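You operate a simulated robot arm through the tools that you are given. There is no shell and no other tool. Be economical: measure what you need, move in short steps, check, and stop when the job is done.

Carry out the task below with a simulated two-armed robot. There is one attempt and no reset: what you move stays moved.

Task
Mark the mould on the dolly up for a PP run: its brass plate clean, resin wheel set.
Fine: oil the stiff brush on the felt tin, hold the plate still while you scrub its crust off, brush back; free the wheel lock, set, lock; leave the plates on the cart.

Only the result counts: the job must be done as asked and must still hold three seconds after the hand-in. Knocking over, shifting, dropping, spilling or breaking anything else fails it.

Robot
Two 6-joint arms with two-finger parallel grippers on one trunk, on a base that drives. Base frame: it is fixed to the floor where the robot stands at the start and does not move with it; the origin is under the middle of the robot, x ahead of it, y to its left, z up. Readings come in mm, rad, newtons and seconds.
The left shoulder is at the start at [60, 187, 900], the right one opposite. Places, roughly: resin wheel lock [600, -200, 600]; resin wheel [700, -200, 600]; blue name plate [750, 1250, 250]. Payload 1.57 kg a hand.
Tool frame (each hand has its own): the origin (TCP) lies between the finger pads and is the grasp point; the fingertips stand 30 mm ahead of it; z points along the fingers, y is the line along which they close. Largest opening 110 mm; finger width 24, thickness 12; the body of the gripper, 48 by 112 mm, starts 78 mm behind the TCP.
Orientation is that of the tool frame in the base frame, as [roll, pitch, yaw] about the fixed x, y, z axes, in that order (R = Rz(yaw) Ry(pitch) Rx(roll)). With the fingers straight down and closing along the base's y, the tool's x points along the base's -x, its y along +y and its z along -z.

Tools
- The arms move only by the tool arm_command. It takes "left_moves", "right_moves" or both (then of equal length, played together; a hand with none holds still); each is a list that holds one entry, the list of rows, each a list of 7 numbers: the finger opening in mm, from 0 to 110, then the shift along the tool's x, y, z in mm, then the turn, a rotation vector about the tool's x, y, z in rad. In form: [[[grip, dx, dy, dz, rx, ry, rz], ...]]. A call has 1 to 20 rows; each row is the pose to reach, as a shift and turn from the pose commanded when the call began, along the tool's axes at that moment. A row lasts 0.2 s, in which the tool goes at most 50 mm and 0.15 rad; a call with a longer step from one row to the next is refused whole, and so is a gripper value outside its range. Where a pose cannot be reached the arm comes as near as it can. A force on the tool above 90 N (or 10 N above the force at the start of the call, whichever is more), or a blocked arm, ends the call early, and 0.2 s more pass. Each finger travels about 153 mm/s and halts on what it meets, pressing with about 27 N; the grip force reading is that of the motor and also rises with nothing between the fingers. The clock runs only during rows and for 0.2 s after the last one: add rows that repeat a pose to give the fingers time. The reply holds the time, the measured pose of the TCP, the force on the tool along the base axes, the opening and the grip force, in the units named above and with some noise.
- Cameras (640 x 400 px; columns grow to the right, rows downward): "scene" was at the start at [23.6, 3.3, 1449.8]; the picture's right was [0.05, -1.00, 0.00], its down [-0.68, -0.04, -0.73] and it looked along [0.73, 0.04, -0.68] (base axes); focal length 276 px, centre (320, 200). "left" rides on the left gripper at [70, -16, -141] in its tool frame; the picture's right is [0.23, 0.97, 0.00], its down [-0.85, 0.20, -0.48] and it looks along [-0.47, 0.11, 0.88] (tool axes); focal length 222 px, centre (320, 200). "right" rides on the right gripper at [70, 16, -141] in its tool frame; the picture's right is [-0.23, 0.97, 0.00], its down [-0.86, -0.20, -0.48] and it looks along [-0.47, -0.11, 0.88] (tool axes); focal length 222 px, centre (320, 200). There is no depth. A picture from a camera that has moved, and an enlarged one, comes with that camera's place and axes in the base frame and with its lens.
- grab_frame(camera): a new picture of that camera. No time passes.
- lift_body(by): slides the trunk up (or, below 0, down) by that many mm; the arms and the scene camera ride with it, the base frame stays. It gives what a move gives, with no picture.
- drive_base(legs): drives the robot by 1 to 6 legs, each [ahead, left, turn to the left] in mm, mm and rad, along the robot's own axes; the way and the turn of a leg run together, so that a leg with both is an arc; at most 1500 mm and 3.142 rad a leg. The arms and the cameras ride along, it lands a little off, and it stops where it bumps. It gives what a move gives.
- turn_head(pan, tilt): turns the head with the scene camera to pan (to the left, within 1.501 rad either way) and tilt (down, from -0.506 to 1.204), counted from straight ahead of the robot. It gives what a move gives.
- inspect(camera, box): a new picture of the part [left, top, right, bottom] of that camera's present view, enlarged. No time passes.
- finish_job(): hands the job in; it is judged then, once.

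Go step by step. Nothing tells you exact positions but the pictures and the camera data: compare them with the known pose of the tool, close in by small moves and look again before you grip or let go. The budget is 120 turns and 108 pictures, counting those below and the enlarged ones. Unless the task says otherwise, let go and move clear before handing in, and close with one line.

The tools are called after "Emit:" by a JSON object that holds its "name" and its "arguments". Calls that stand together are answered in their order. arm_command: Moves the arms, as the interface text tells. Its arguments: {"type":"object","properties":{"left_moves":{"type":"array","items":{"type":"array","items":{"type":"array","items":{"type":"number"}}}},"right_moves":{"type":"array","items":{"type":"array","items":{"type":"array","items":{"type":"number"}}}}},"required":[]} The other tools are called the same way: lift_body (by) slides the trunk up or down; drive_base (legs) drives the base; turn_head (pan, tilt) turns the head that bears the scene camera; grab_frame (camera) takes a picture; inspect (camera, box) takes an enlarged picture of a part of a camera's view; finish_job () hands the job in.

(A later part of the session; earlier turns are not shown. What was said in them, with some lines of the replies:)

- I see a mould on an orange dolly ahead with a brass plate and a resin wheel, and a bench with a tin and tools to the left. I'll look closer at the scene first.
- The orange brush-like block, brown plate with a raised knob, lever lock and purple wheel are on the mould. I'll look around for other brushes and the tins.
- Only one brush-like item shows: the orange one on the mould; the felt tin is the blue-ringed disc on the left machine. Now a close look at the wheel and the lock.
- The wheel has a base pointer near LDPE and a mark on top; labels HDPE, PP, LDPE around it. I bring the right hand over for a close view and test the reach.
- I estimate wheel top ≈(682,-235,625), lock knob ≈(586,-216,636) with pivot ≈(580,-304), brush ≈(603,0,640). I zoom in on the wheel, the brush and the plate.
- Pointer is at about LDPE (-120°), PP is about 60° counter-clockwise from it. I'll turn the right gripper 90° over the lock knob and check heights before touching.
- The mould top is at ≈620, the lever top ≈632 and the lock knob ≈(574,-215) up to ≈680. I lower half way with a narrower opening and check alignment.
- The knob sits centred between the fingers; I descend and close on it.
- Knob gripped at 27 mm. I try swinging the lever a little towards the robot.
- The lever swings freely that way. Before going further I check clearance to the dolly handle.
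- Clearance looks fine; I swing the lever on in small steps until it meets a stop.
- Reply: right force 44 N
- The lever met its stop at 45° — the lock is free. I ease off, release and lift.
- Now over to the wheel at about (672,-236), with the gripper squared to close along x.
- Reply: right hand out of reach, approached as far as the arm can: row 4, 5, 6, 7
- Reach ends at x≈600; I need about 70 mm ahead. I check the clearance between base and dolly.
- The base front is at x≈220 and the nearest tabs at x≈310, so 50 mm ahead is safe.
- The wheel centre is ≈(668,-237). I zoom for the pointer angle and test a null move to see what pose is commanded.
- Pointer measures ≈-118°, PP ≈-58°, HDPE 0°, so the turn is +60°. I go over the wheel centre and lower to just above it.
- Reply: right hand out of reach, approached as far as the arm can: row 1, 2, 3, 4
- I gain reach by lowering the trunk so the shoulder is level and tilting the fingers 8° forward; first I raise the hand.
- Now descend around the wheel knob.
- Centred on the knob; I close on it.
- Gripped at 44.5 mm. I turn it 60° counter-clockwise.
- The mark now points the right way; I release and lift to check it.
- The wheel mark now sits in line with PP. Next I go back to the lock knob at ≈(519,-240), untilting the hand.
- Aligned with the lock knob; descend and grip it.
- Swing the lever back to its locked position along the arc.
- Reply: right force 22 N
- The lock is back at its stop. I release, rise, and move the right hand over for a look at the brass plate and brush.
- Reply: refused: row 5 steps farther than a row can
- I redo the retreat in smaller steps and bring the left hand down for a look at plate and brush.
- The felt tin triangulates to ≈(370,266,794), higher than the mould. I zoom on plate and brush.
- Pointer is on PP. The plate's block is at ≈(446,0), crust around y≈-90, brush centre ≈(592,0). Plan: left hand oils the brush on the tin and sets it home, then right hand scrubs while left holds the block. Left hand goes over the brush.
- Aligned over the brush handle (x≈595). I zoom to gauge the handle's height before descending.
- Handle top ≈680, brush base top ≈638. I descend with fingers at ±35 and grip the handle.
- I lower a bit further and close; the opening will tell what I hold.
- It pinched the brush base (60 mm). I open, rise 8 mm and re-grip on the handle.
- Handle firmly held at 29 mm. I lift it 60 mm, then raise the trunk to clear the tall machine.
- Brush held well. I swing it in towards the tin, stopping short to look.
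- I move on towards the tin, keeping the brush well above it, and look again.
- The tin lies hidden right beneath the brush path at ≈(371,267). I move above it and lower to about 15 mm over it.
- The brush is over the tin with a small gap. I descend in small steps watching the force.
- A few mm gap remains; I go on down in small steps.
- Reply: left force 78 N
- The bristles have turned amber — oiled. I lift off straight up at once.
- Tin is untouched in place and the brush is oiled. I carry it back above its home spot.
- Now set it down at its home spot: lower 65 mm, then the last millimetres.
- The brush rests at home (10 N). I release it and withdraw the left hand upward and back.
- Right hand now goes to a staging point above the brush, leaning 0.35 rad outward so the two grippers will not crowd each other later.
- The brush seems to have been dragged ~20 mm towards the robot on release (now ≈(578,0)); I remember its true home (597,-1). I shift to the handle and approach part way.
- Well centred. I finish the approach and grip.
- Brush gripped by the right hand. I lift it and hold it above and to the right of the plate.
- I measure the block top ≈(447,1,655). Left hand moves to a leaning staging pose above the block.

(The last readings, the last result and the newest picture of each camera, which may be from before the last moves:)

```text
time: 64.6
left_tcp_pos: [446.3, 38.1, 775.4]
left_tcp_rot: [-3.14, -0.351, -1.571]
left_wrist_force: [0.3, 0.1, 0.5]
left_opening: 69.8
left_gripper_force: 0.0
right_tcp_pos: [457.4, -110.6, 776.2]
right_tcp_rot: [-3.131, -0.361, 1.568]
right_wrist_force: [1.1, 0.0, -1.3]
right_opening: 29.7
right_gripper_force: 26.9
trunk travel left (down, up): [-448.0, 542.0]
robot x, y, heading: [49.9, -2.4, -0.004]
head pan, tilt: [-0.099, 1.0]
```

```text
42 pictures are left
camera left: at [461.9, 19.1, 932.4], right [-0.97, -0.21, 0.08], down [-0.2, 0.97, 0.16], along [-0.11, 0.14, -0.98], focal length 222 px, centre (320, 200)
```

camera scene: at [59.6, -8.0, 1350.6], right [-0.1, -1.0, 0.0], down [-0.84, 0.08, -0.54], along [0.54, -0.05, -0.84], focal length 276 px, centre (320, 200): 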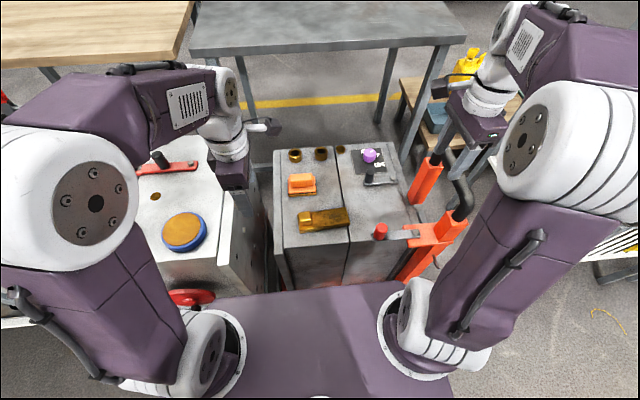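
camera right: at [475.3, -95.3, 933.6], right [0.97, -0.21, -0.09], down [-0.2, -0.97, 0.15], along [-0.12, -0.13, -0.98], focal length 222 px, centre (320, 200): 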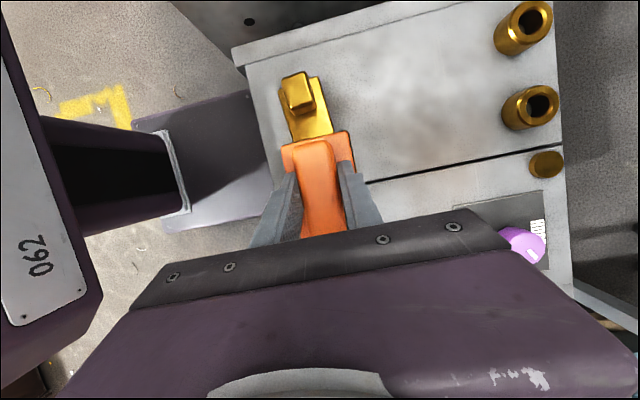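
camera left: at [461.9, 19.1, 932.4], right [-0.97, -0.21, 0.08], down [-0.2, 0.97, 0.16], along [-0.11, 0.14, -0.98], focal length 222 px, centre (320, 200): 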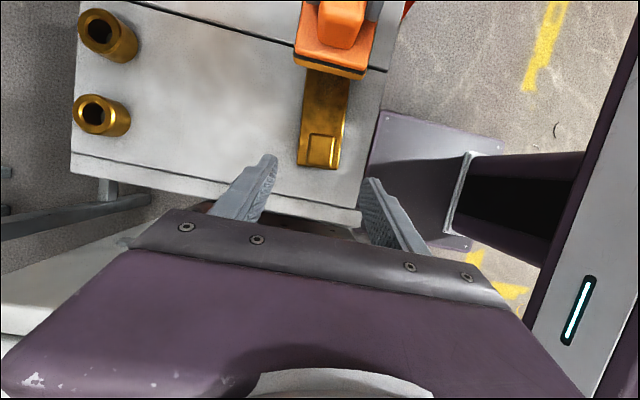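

Block centre reads ≈(442,-2). I approach along the leaning axis to just above it and check.

Emit:
{"name": "arm_command", "arguments": {"left_moves": [[[70, 1, 2, 35, 0, 0, 0], [70, 2, 3.3, 70, 0, 0, 0], [70, 2.4, 3.5, 85, 0, 0, 0], [70, 2.4, 3.5, 85, 0, 0, 0]]]}}

Emit:
{"name": "inspect", "arguments": {"camera": "left", "box": [220, 60, 420, 220]}}

Emit:
{"name": "inspect", "arguments": {"camera": "scene", "box": [230, 140, 400, 260]}}

```text
time: 65.6
left_tcp_pos: [441.5, 5.5, 696.6]
left_tcp_rot: [-3.139, -0.348, -1.571]
left_wrist_force: [-0.1, 0.2, -0.1]
left_opening: 69.9
left_gripper_force: 0.1
right_tcp_pos: [457.0, -110.6, 777.5]
right_tcp_rot: [-3.13, -0.361, 1.569]
right_wrist_force: [-0.4, -0.6, -2.0]
right_opening: 29.7
right_gripper_force: 27.2
trunk travel left (down, up): [-448.0, 542.0]
robot x, y, heading: [52.5, 0.7, -0.001]
head pan, tilt: [-0.099, 1.0]
```

```text
2.50 times, centred on (320, 140) of left
camera zoom: at [458.8, -11.9, 853.7], right [-0.97, -0.21, 0.08], down [-0.2, 0.97, 0.16], along [-0.11, 0.14, -0.98], focal length 555 px, centre (320, 350)
```

zoom: 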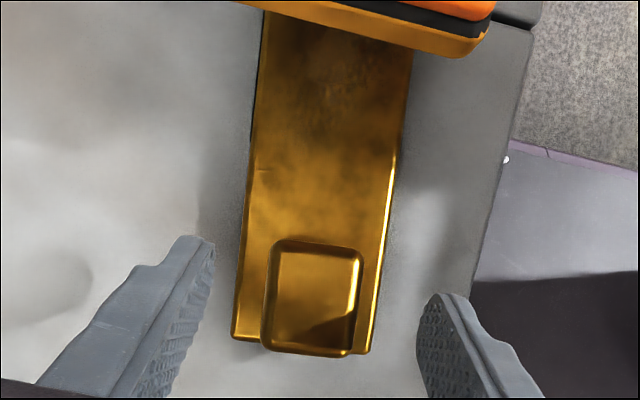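

```text
3.33 times, centred on (315, 200) of scene
camera zoom: at [59.7, -8.1, 1350.5], right [-0.1, -1.0, 0.0], down [-0.84, 0.08, -0.54], along [0.54, -0.05, -0.84], focal length 919 px, centre (337, 200)
```

zoom: 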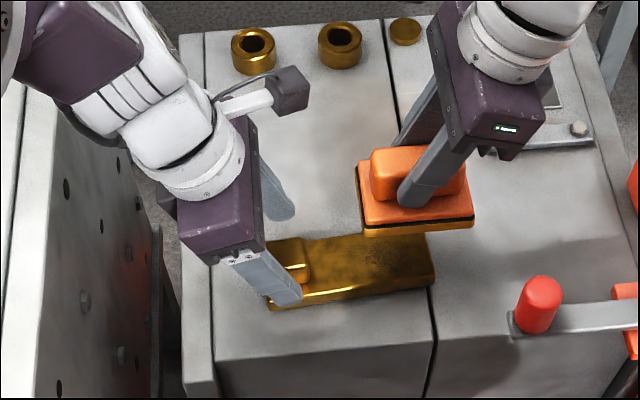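

Block is centred between the fingers; I lower and close on it.

Emit:
{"name": "arm_command", "arguments": {"left_moves": [[[70, 1, -1, 12, 0, 0, 0], [70, 1, -1.5, 23, 0, 0, 0], [50, 1, -1.5, 23, 0, 0, 0], [30, 1, -1.5, 23, 0, 0, 0], [20, 1, -1.5, 23, 0, 0, 0]]]}}

Emit:
{"name": "inspect", "arguments": {"camera": "left", "box": [220, 60, 420, 220]}}

```text
time: 66.8
left_tcp_pos: [444.0, -2.0, 676.2]
left_tcp_rot: [-3.138, -0.35, -1.57]
left_wrist_force: [2.1, -1.2, 1.9]
left_opening: 31.5
left_gripper_force: 27.1
right_tcp_pos: [458.1, -110.4, 777.5]
right_tcp_rot: [-3.131, -0.363, 1.57]
right_wrist_force: [0.5, -0.7, -1.2]
right_opening: 29.6
right_gripper_force: 27.1
trunk travel left (down, up): [-448.0, 542.0]
robot x, y, heading: [46.8, 0.4, -0.001]
head pan, tilt: [-0.099, 1.0]
```

```text
2.50 times, centred on (320, 140) of left
camera zoom: at [460.1, -20.8, 832.9], right [-0.97, -0.21, 0.08], down [-0.2, 0.97, 0.16], along [-0.11, 0.14, -0.98], focal length 555 px, centre (320, 350)
```

zoom: 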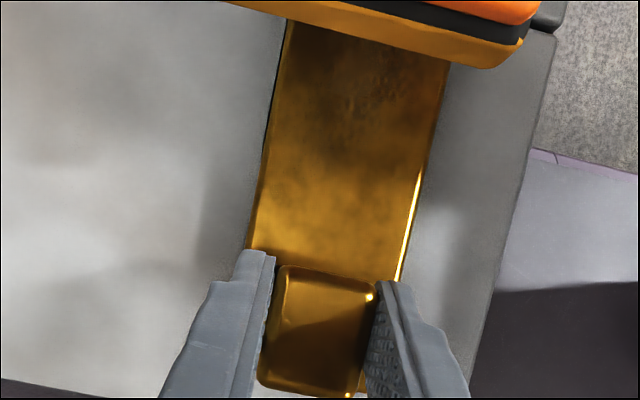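

Block held at 31.5 mm. The right hand brings the brush down over the crust, stopping just above.

Emit:
{"name": "arm_command", "arguments": {"right_moves": [[[15, -3, -4, 25, 0, 0, 0], [15, -6, -8, 50, 0, 0, 0], [15, -8.7, -12, 70, 0, 0, 0], [15, -8.7, -12, 74, 0, 0, 0]]]}}

Emit:
{"name": "inspect", "arguments": {"camera": "scene", "box": [230, 140, 400, 260]}}

```text
time: 67.8
left_tcp_pos: [443.5, -2.8, 675.6]
left_tcp_rot: [-3.14, -0.349, -1.571]
left_wrist_force: [-1.4, 0.0, 2.9]
left_opening: 31.5
left_gripper_force: 27.4
right_tcp_pos: [443.5, -92.7, 701.6]
right_tcp_rot: [-3.13, -0.362, 1.569]
right_wrist_force: [-0.2, -0.2, -1.6]
right_opening: 29.6
right_gripper_force: 27.3
trunk travel left (down, up): [-448.0, 542.0]
robot x, y, heading: [50.2, 5.0, -0.005]
head pan, tilt: [-0.099, 1.0]
```

```text
3.33 times, centred on (315, 200) of scene
camera zoom: at [59.4, -8.1, 1350.6], right [-0.1, -1.0, 0.0], down [-0.84, 0.08, -0.54], along [0.54, -0.05, -0.84], focal length 919 px, centre (337, 200)
```

zoom: 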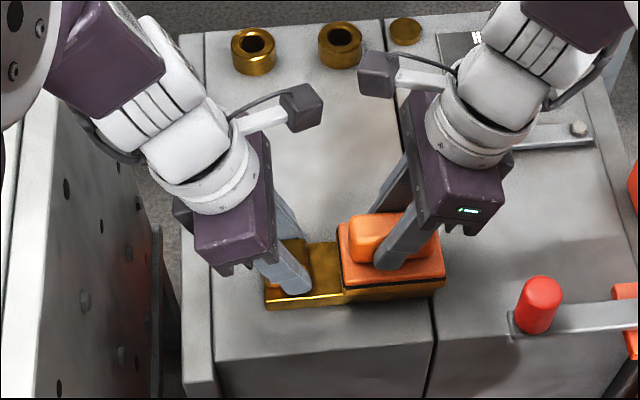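

Nearly touching. I lower a few millimetres in small steps.

Emit:
{"name": "arm_command", "arguments": {"right_moves": [[[15, -0.7, 1, 1.9, 0, 0, 0], [15, -1.4, 1, 3.7, 0, 0, 0], [15, -2.1, 1, 5.6, 0, 0, 0]]]}}

```text
time: 68.6
left_tcp_pos: [443.4, -2.8, 676.9]
left_tcp_rot: [-3.137, -0.347, -1.57]
left_wrist_force: [5.8, -4.9, -14.3]
left_opening: 31.6
left_gripper_force: 26.8
right_tcp_pos: [443.6, -92.6, 699.9]
right_tcp_rot: [-3.134, -0.362, 1.572]
right_wrist_force: [-4.3, -0.5, 32.1]
right_opening: 29.5
right_gripper_force: 26.3
trunk travel left (down, up): [-448.0, 542.0]
robot x, y, heading: [51.3, -0.8, 0.001]
head pan, tilt: [-0.099, 1.0]
```

Pressing with 32 N. I scrub with strokes along the plate while the left hand holds the block.

Emit:
{"name": "arm_command", "arguments": {"right_moves": [[[15, 5.6, 0, 2.1, 0, 0, 0], [15, 11.2, 0, 4.2, 0, 0, 0], [15, 0, 0, 0, 0, 0, 0], [15, -11.2, 0, -4.2, 0, 0, 0], [15, 0, 0, 0, 0, 0, 0], [15, 11.2, 0, 4.2, 0, 0, 0], [15, 0, 0, 0, 0, 0, 0], [15, -11.2, 0, -4.2, 0, 0, 0], [15, 0, 0, 0, 0, 0, 0], [15, 11.2, 0, 4.2, 0, 0, 0], [15, 0, 0, 0, 0, 0, 0], [15, -11.2, 0, -4.2, 0, 0, 0], [15, 0, 0, 0, 0, 0, 0]]]}}

Emit:
{"name": "inspect", "arguments": {"camera": "scene", "box": [230, 140, 400, 260]}}

```text
time: 71.4
left_tcp_pos: [442.3, -3.2, 676.7]
left_tcp_rot: [-3.137, -0.348, -1.572]
left_wrist_force: [1.6, 11.7, -5.0]
left_opening: 31.4
left_gripper_force: 27.5
right_tcp_pos: [444.2, -94.8, 697.8]
right_tcp_rot: [-3.137, -0.359, 1.572]
right_wrist_force: [-0.3, -15.8, 30.6]
right_opening: 29.7
right_gripper_force: 27.2
trunk travel left (down, up): [-448.0, 542.0]
robot x, y, heading: [54.0, 0.7, 0.002]
head pan, tilt: [-0.099, 1.0]
```

```text
3.33 times, centred on (315, 200) of scene
camera zoom: at [57.1, -8.0, 1350.8], right [-0.1, -0.99, 0.0], down [-0.84, 0.08, -0.54], along [0.54, -0.05, -0.84], focal length 919 px, centre (337, 200)
```

zoom: 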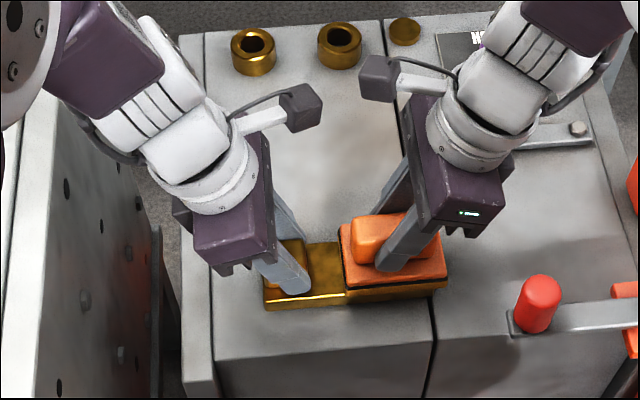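

I lift the brush and swing it aside a little to inspect the crust.

Emit:
{"name": "arm_command", "arguments": {"right_moves": [[[15, 7, 0, -19, 0, 0, 0], [15, 20, 0, -55, 0, 0, 0], [15, -17, 0, -73, 0, 0, 0], [15, -36, 0, -80, 0, 0, 0], [15, -36, 0, -80, 0, 0, 0]]]}}

Emit:
{"name": "inspect", "arguments": {"camera": "left", "box": [220, 0, 420, 160]}}

Emit:
{"name": "inspect", "arguments": {"camera": "scene", "box": [270, 170, 380, 250]}}

```text
time: 72.6
left_tcp_pos: [443.3, -2.5, 676.4]
left_tcp_rot: [-3.139, -0.351, -1.569]
left_wrist_force: [-0.6, -0.2, 13.8]
left_opening: 31.6
left_gripper_force: 27.7
right_tcp_pos: [444.3, -155.4, 759.7]
right_tcp_rot: [-3.13, -0.362, 1.568]
right_wrist_force: [0.7, -0.1, -0.5]
right_opening: 29.6
right_gripper_force: 26.6
trunk travel left (down, up): [-448.0, 542.0]
robot x, y, heading: [49.4, 4.0, 0.006]
head pan, tilt: [-0.099, 1.0]
```

```text
2.50 times, centred on (320, 80) of left
camera zoom: at [459.4, -20.6, 833.4], right [-0.97, -0.21, 0.07], down [-0.2, 0.97, 0.16], along [-0.1, 0.14, -0.98], focal length 555 px, centre (320, 500)
```

zoom: 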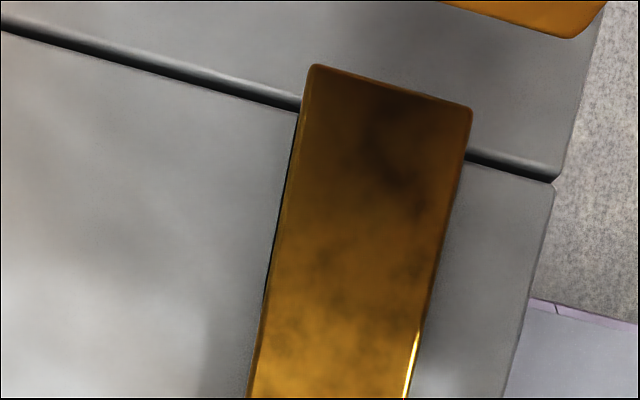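

```text
5.00 times, centred on (325, 210) of scene
camera zoom: at [58.5, -8.0, 1350.6], right [-0.1, -1.0, 0.0], down [-0.84, 0.08, -0.54], along [0.54, -0.05, -0.84], focal length 1379 px, centre (295, 150)
```

zoom: 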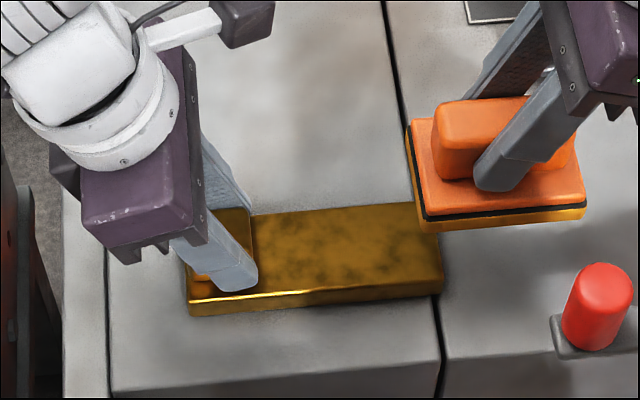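

The speckled crust looks mostly gone, but I do a second round with wider strokes to be sure.

Emit:
{"name": "arm_command", "arguments": {"right_moves": [[[15, 19, 0, 7, 0, 0, 0], [15, 56, 0, 25, 0, 0, 0], [15, 43, 0, 61, 0, 0, 0], [15, 36, 0, 80, 0, 0, 0], [15, 49, 0, 85, 0, 0, 0], [15, 36, 6, 80, 0, 0, 0], [15, 21, 6, 74.5, 0, 0, 0], [15, 36, 6, 80, 0, 0, 0], [15, 49, 0, 85, 0, 0, 0], [15, 36, -5, 80, 0, 0, 0], [15, 21, -5, 74.5, 0, 0, 0], [15, 36, 0, 80, 0, 0, 0], [15, 49, 0, 85, 0, 0, 0], [15, 36, 0, 80, 0, 0, 0], [15, 21, 0, 74.5, 0, 0, 0], [15, 36, 0, 80, 0, 0, 0], [15, 49, 0, 85, 0, 0, 0], [15, 36, 0, 80, 0, 0, 0], [15, 21, 0, 74.5, 0, 0, 0], [15, 36, 0, 80, 0, 0, 0]]]}}

Emit:
{"name": "arm_command", "arguments": {"right_moves": [[[15, 7, 0, -19, 0, 0, 0], [15, 20, 0, -55, 0, 0, 0], [15, -17, 0, -73, 0, 0, 0], [15, -60, 0, -90, 0, 0, 0], [15, -60, 0, -90, 0, 0, 0]]]}}

Emit:
{"name": "inspect", "arguments": {"camera": "left", "box": [220, 0, 420, 160]}}

Emit:
{"name": "inspect", "arguments": {"camera": "scene", "box": [270, 170, 380, 250]}}

```text
time: 76.8
left_tcp_pos: [441.9, -3.0, 676.9]
left_tcp_rot: [-3.139, -0.348, -1.57]
left_wrist_force: [-1.2, 5.0, -0.3]
left_opening: 31.5
left_gripper_force: 26.9
right_tcp_pos: [444.3, -94.7, 699.1]
right_tcp_rot: [-3.135, -0.36, 1.572]
right_wrist_force: [0.2, -8.3, 16.2]
right_opening: 29.9
right_gripper_force: 26.6
trunk travel left (down, up): [-448.0, 542.0]
robot x, y, heading: [47.4, 0.4, -0.001]
head pan, tilt: [-0.099, 1.0]
```

```text
time: 78.0
left_tcp_pos: [443.9, -3.5, 677.0]
left_tcp_rot: [-3.138, -0.35, -1.571]
left_wrist_force: [-0.2, 0.1, 7.6]
left_opening: 31.6
left_gripper_force: 26.4
right_tcp_pos: [447.6, -182.9, 761.6]
right_tcp_rot: [-3.132, -0.363, 1.57]
right_wrist_force: [0.2, 0.8, -0.9]
right_opening: 29.5
right_gripper_force: 26.9
trunk travel left (down, up): [-448.0, 542.0]
robot x, y, heading: [52.0, -1.1, -0.002]
head pan, tilt: [-0.099, 1.0]
```

```text
2.50 times, centred on (320, 80) of left
camera zoom: at [459.6, -20.8, 833.1], right [-0.97, -0.21, 0.07], down [-0.2, 0.97, 0.16], along [-0.11, 0.14, -0.98], focal length 555 px, centre (320, 500)
```

zoom: 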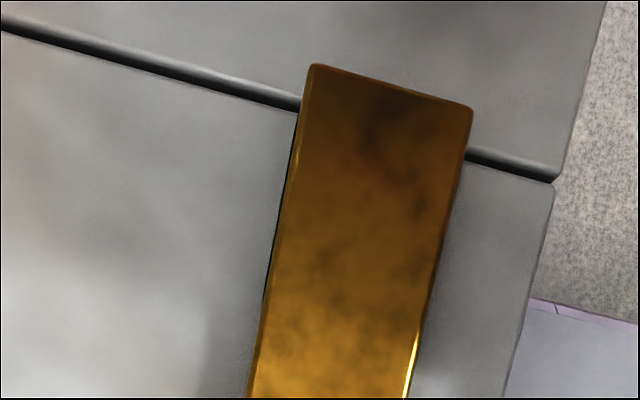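

```text
5.00 times, centred on (325, 210) of scene
camera zoom: at [58.9, -8.2, 1350.6], right [-0.1, -1.0, 0.0], down [-0.84, 0.08, -0.54], along [0.54, -0.05, -0.84], focal length 1379 px, centre (295, 150)
```

zoom: 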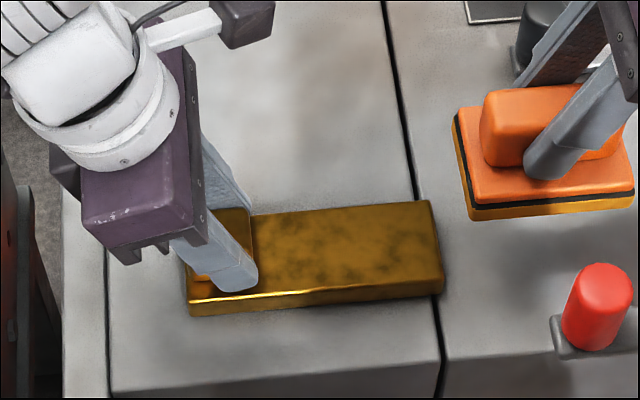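

The plate looks uniformly clean; a second round changed nothing more. The right hand now carries the brush back to above its original home (597,-1).

Emit:
{"name": "arm_command", "arguments": {"right_moves": [[[15, 27.7, 24.9, 8, 0, 0, 0], [15, 55.4, 49.8, 20, 0, 0, 0], [15, 83.1, 74.7, 34, 0, 0, 0], [15, 110.8, 99.6, 48, 0, 0, 0], [15, 138.5, 124.5, 62, 0, 0, 0], [15, 166.2, 149.4, 74.9, 0, 0, 0], [15, 166.2, 149.4, 74.9, 0, 0, 0]]]}}

Emit:
{"name": "grab_frame", "arguments": {"camera": "right"}}

```text
time: 79.6
left_tcp_pos: [443.7, -2.8, 677.1]
left_tcp_rot: [-3.138, -0.349, -1.571]
left_wrist_force: [0.2, -2.6, 9.2]
left_opening: 31.3
left_gripper_force: 26.5
right_tcp_pos: [592.6, 2.8, 747.9]
right_tcp_rot: [-3.13, -0.361, 1.569]
right_wrist_force: [-0.5, -0.5, -0.6]
right_opening: 29.6
right_gripper_force: 27.2
trunk travel left (down, up): [-448.0, 542.0]
robot x, y, heading: [48.7, -2.7, 0.001]
head pan, tilt: [-0.099, 1.0]
```

```text
32 pictures are left
camera right: at [609.8, 17.9, 905.0], right [0.97, -0.21, -0.09], down [-0.2, -0.97, 0.15], along [-0.12, -0.13, -0.98], focal length 222 px, centre (320, 200)
```

right: 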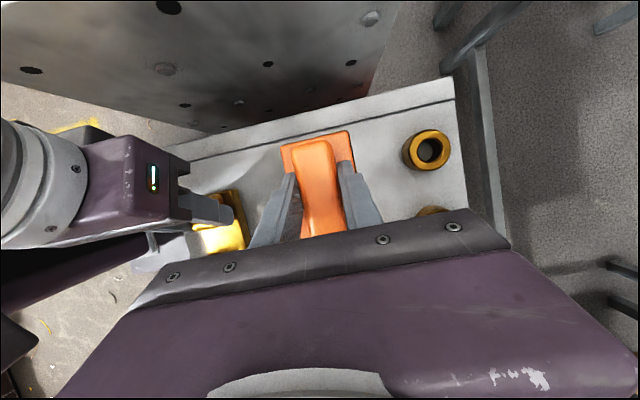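

Lower to just above the surface at the home spot.

Emit:
{"name": "arm_command", "arguments": {"right_moves": [[[15, -12, 4.4, 28, 0, 0, 0], [15, -25.4, 4.4, 56.7, 0, 0, 0], [15, -26.5, 4.4, 60, 0, 0, 0]]]}}

```text
time: 80.4
left_tcp_pos: [443.7, -2.2, 675.3]
left_tcp_rot: [-3.138, -0.35, -1.571]
left_wrist_force: [-0.6, -1.0, 9.2]
left_opening: 31.4
left_gripper_force: 27.0
right_tcp_pos: [598.7, -1.4, 683.7]
right_tcp_rot: [-3.132, -0.362, 1.57]
right_wrist_force: [0.5, -0.2, -1.1]
right_opening: 29.6
right_gripper_force: 27.0
trunk travel left (down, up): [-448.0, 542.0]
robot x, y, heading: [47.1, 0.8, 0.001]
head pan, tilt: [-0.099, 1.0]
```

Emit:
{"name": "arm_command", "arguments": {"right_moves": [[[15, -0.6, -1, 1.5, 0, 0, 0], [15, -1.2, -1, 3, 0, 0, 0], [15, -1.6, -1, 4.2, 0, 0, 0]]]}}

```text
time: 81.2
left_tcp_pos: [443.5, -2.0, 676.7]
left_tcp_rot: [-3.137, -0.348, -1.573]
left_wrist_force: [0.7, -0.2, 6.0]
left_opening: 31.4
left_gripper_force: 27.1
right_tcp_pos: [596.2, -1.8, 679.1]
right_tcp_rot: [-3.132, -0.363, 1.572]
right_wrist_force: [-0.9, -0.4, 0.8]
right_opening: 29.5
right_gripper_force: 27.0
trunk travel left (down, up): [-448.0, 542.0]
robot x, y, heading: [51.9, 2.2, 0.0]
head pan, tilt: [-0.099, 1.0]
```

Emit:
{"name": "arm_command", "arguments": {"right_moves": [[[15, -0.4, 0, 1, 0, 0, 0], [15, -0.8, 0, 2, 0, 0, 0]]]}}

```text
time: 81.8
left_tcp_pos: [442.0, -3.1, 677.4]
left_tcp_rot: [-3.138, -0.348, -1.575]
left_wrist_force: [0.8, 0.6, -0.3]
left_opening: 31.6
left_gripper_force: 27.4
right_tcp_pos: [596.0, -2.5, 678.1]
right_tcp_rot: [-3.136, -0.363, 1.57]
right_wrist_force: [-3.4, -1.5, 16.9]
right_opening: 29.6
right_gripper_force: 27.7
trunk travel left (down, up): [-448.0, 542.0]
robot x, y, heading: [52.7, -2.4, -0.001]
head pan, tilt: [-0.099, 1.0]
```

Contact at home. I ease the pressure, open only slightly to avoid dragging, then lift.

Emit:
{"name": "arm_command", "arguments": {"right_moves": [[[15, 0.3, 0, -0.9, 0, 0, 0], [38, 0.3, 0, -0.9, 0, 0, 0], [40, -2, 0, -8, 0, 0, 0], [44, -4, 0, -25, 0, 0, 0], [50, 0, 0, -60, 0, 0, 0], [50, 0, 0, -100, 0, 0, 0], [50, 0, 0, -100, 0, 0, 0]]]}}

Emit:
{"name": "grab_frame", "arguments": {"camera": "right"}}

```text
time: 83.4
left_tcp_pos: [443.2, -2.6, 676.2]
left_tcp_rot: [-3.139, -0.348, -1.571]
left_wrist_force: [-0.7, -0.1, 4.4]
left_opening: 31.2
left_gripper_force: 26.9
right_tcp_pos: [598.8, -38.3, 768.9]
right_tcp_rot: [-3.132, -0.362, 1.57]
right_wrist_force: [-0.8, -0.4, 0.8]
right_opening: 50.4
right_gripper_force: 0.1
trunk travel left (down, up): [-448.0, 542.0]
robot x, y, heading: [50.1, -2.9, 0.001]
head pan, tilt: [-0.099, 1.0]
```

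```text
31 pictures are left
camera right: at [616.3, -23.7, 925.7], right [0.97, -0.21, -0.09], down [-0.2, -0.97, 0.15], along [-0.12, -0.12, -0.99], focal length 222 px, centre (320, 200)
```

right: 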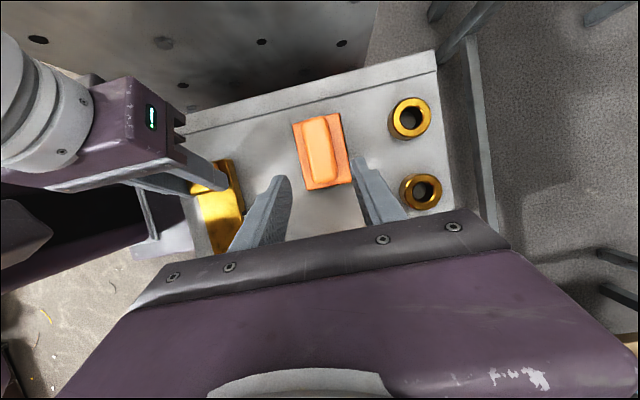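

Brush is back at ≈(597,0). Now the left hand releases the block and both hands withdraw.

Emit:
{"name": "arm_command", "arguments": {"left_moves": [[[45, 0, 0, 0, 0, 0, 0], [52, 0, 0, -3, 0, 0, 0], [55, 0, 0, -25, 0, 0, 0], [55, 0, 0, -65, 0, 0, 0], [55, 0, 0, -105, 0, 0, 0], [55, 0, 0, -145, 0, 0, 0], [55, 0, 0, -145, 0, 0, 0]]], "right_moves": [[[50, 0, 0, -30, 0, 0, 0], [50, -20, -20, -60, 0, 0, 0], [50, -40, -50, -80, 0, 0, 0], [50, -60, -80, -100, 0, 0, 0], [50, -75, -110, -110, 0, 0, 0], [50, -75, -110, -110, 0, 0, 0], [50, -75, -110, -110, 0, 0, 0]]]}}

Emit:
{"name": "grab_frame", "arguments": {"camera": "right"}}

Emit:
{"name": "grab_frame", "arguments": {"camera": "left"}}

```text
time: 85.0
left_tcp_pos: [441.4, 46.9, 813.6]
left_tcp_rot: [-3.14, -0.35, -1.571]
left_wrist_force: [-0.1, -0.6, 0.1]
left_opening: 55.1
left_gripper_force: 0.0
right_tcp_pos: [487.7, -146.4, 845.7]
right_tcp_rot: [-3.132, -0.363, 1.569]
right_wrist_force: [-0.7, 0.3, 0.3]
right_opening: 50.0
right_gripper_force: 0.2
trunk travel left (down, up): [-448.0, 542.0]
robot x, y, heading: [48.4, -0.5, -0.001]
head pan, tilt: [-0.099, 1.0]
```

```text
30 pictures are left
camera right: at [505.1, -132.6, 1003.1], right [0.97, -0.21, -0.09], down [-0.2, -0.97, 0.15], along [-0.12, -0.12, -0.99], focal length 222 px, centre (320, 200)
```

right: 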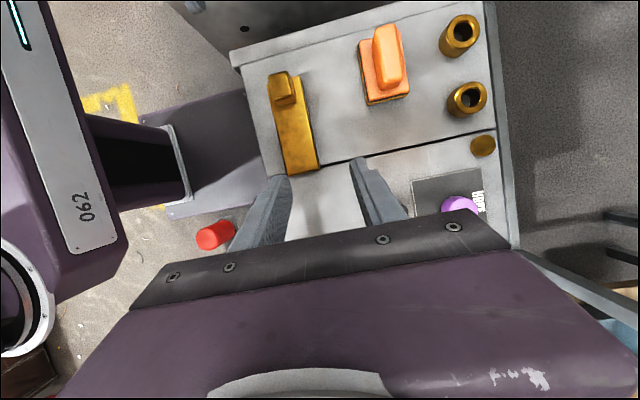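

```text
29 pictures are left
camera left: at [457.9, 29.2, 970.1], right [-0.97, -0.21, 0.08], down [-0.2, 0.97, 0.16], along [-0.11, 0.14, -0.98], focal length 222 px, centre (320, 200)
```

left: 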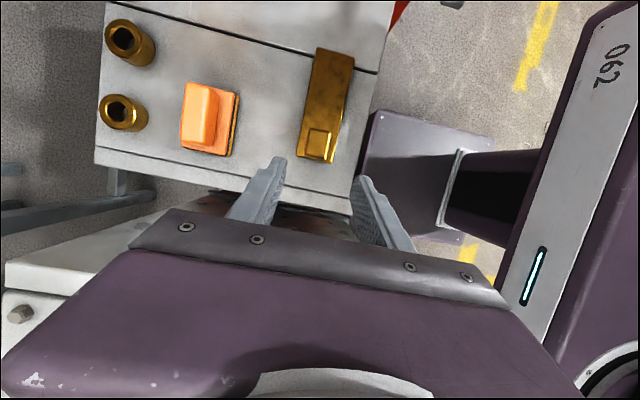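

Everything is back in place. A last close check of the plate, and of the wheel with its lock.

Emit:
{"name": "inspect", "arguments": {"camera": "right", "box": [250, 50, 350, 190]}}

Emit:
{"name": "arm_command", "arguments": {"right_moves": [[[50, -30, -30, -10, 0, 0, 0], [50, -60, -60, -20, 0, 0, 0], [50, -90, -90, -30, 0, 0, 0], [50, -110, -120, -60, 0, 0, 0], [50, -110, -120, -60, 0, 0, 0]]], "left_moves": [[[55, -15, 0, -30, 0, 0, 0], [55, -30, 0, -60, 0, 0, 0], [55, -45, 0, -90, 0, 0, 0], [55, -45, 0, -90, 0, 0, 0], [55, -45, 0, -90, 0, 0, 0]]]}}

Emit:
{"name": "inspect", "arguments": {"camera": "scene", "box": [260, 130, 420, 240]}}

Emit:
{"name": "grab_frame", "arguments": {"camera": "scene"}}

```text
2.86 times, centred on (300, 120) of right
camera zoom: at [505.1, -132.6, 1003.1], right [0.97, -0.21, -0.09], down [-0.2, -0.97, 0.15], along [-0.12, -0.12, -0.99], focal length 635 px, centre (377, 429)
```

zoom: 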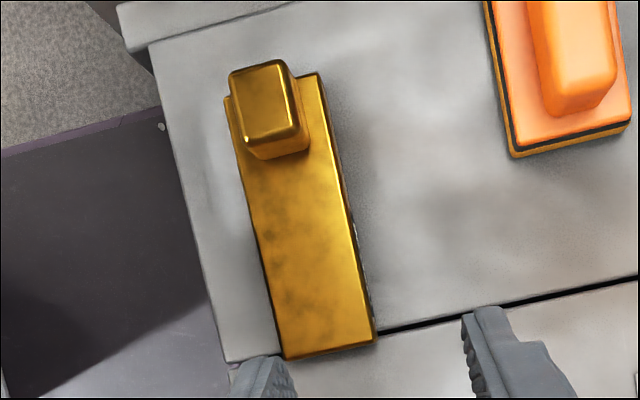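

```text
time: 86.2
left_tcp_pos: [442.4, 121.6, 885.2]
left_tcp_rot: [-3.139, -0.349, -1.57]
left_wrist_force: [0.2, -0.8, 0.0]
left_opening: 54.9
left_gripper_force: 0.1
right_tcp_pos: [368.5, -274.5, 863.8]
right_tcp_rot: [-3.133, -0.36, 1.572]
right_wrist_force: [-0.1, -0.4, 0.0]
right_opening: 50.2
right_gripper_force: 0.1
trunk travel left (down, up): [-448.0, 542.0]
robot x, y, heading: [50.1, -2.5, 0.003]
head pan, tilt: [-0.099, 1.0]
```

```text
3.64 times, centred on (340, 185) of scene
camera zoom: at [60.2, -7.7, 1350.5], right [-0.1, -1.0, 0.0], down [-0.84, 0.08, -0.54], along [0.54, -0.05, -0.84], focal length 1003 px, centre (247, 254)
```

zoom: 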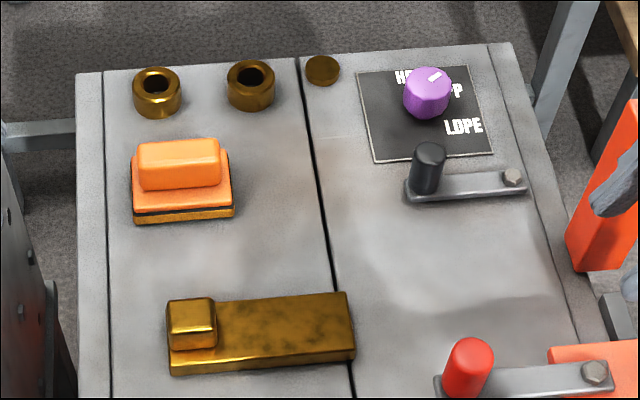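

```text
26 pictures are left
camera scene: at [60.2, -7.7, 1350.5], right [-0.1, -1.0, 0.0], down [-0.84, 0.08, -0.54], along [0.54, -0.05, -0.84], focal length 276 px, centre (320, 200)
```

scene: 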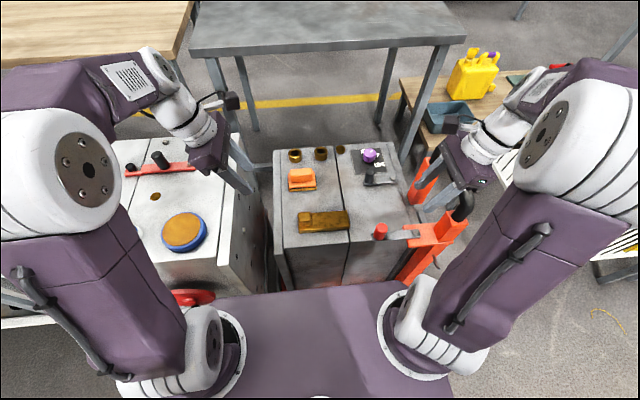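

Lock closed, brush home. I zoom tighter on the wheel mark and the plate surface for certainty.

Emit:
{"name": "inspect", "arguments": {"camera": "scene", "box": [344, 138, 394, 178]}}

Emit:
{"name": "inspect", "arguments": {"camera": "left", "box": [270, 0, 400, 130]}}

Emit:
{"name": "grab_frame", "arguments": {"camera": "right"}}

```text
10.00 times, centred on (369, 158) of scene
camera zoom: at [60.2, -7.7, 1350.5], right [-0.1, -1.0, 0.0], down [-0.84, 0.08, -0.54], along [0.54, -0.05, -0.84], focal length 2757 px, centre (-170, 620)
```

zoom: 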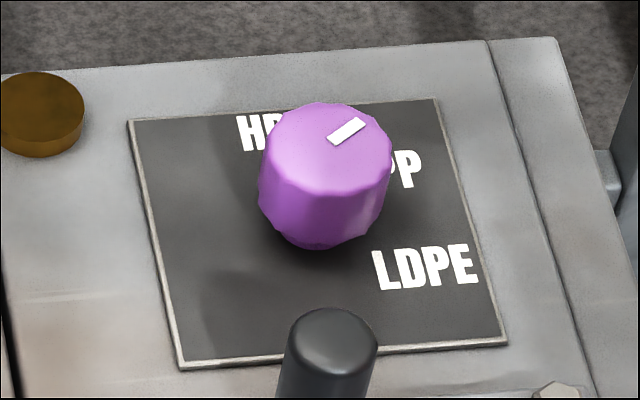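

```text
3.08 times, centred on (335, 65) of left
camera zoom: at [458.4, 104.3, 1041.0], right [-0.97, -0.21, 0.08], down [-0.2, 0.97, 0.16], along [-0.11, 0.14, -0.98], focal length 684 px, centre (274, 615)
```

zoom: 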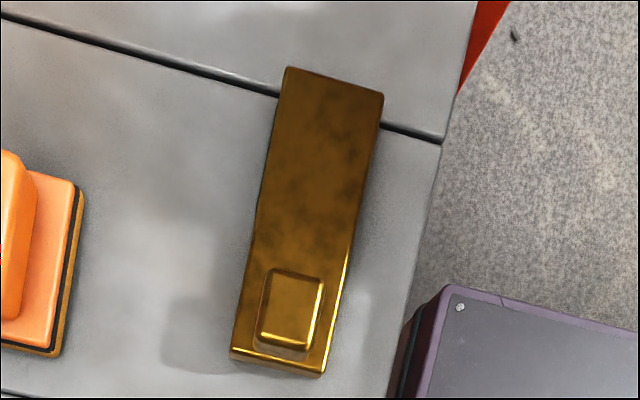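

```text
23 pictures are left
camera right: at [387.0, -259.0, 1020.7], right [0.97, -0.21, -0.09], down [-0.19, -0.97, 0.15], along [-0.12, -0.13, -0.98], focal length 222 px, centre (320, 200)
```

right: 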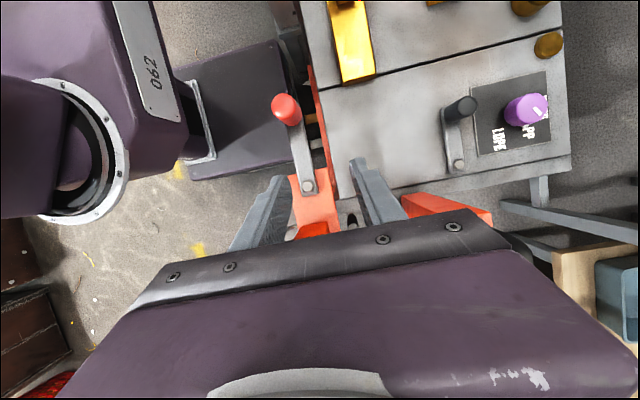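

The mark measures -60°, which is right on PP. The lock is closed, the plate is free of crust, the brush is home, and both hands are clear, so I hand in.

Emit:
{"name": "finish_job", "arguments": {}}

```text
The job is handed in.
```

The mould on the dolly is marked up for PP: I oiled the brush, scrubbed the crust off the brass plate while holding it still and put the brush back, set the wheel to PP and locked it, and didn't touch the plates on the cart.
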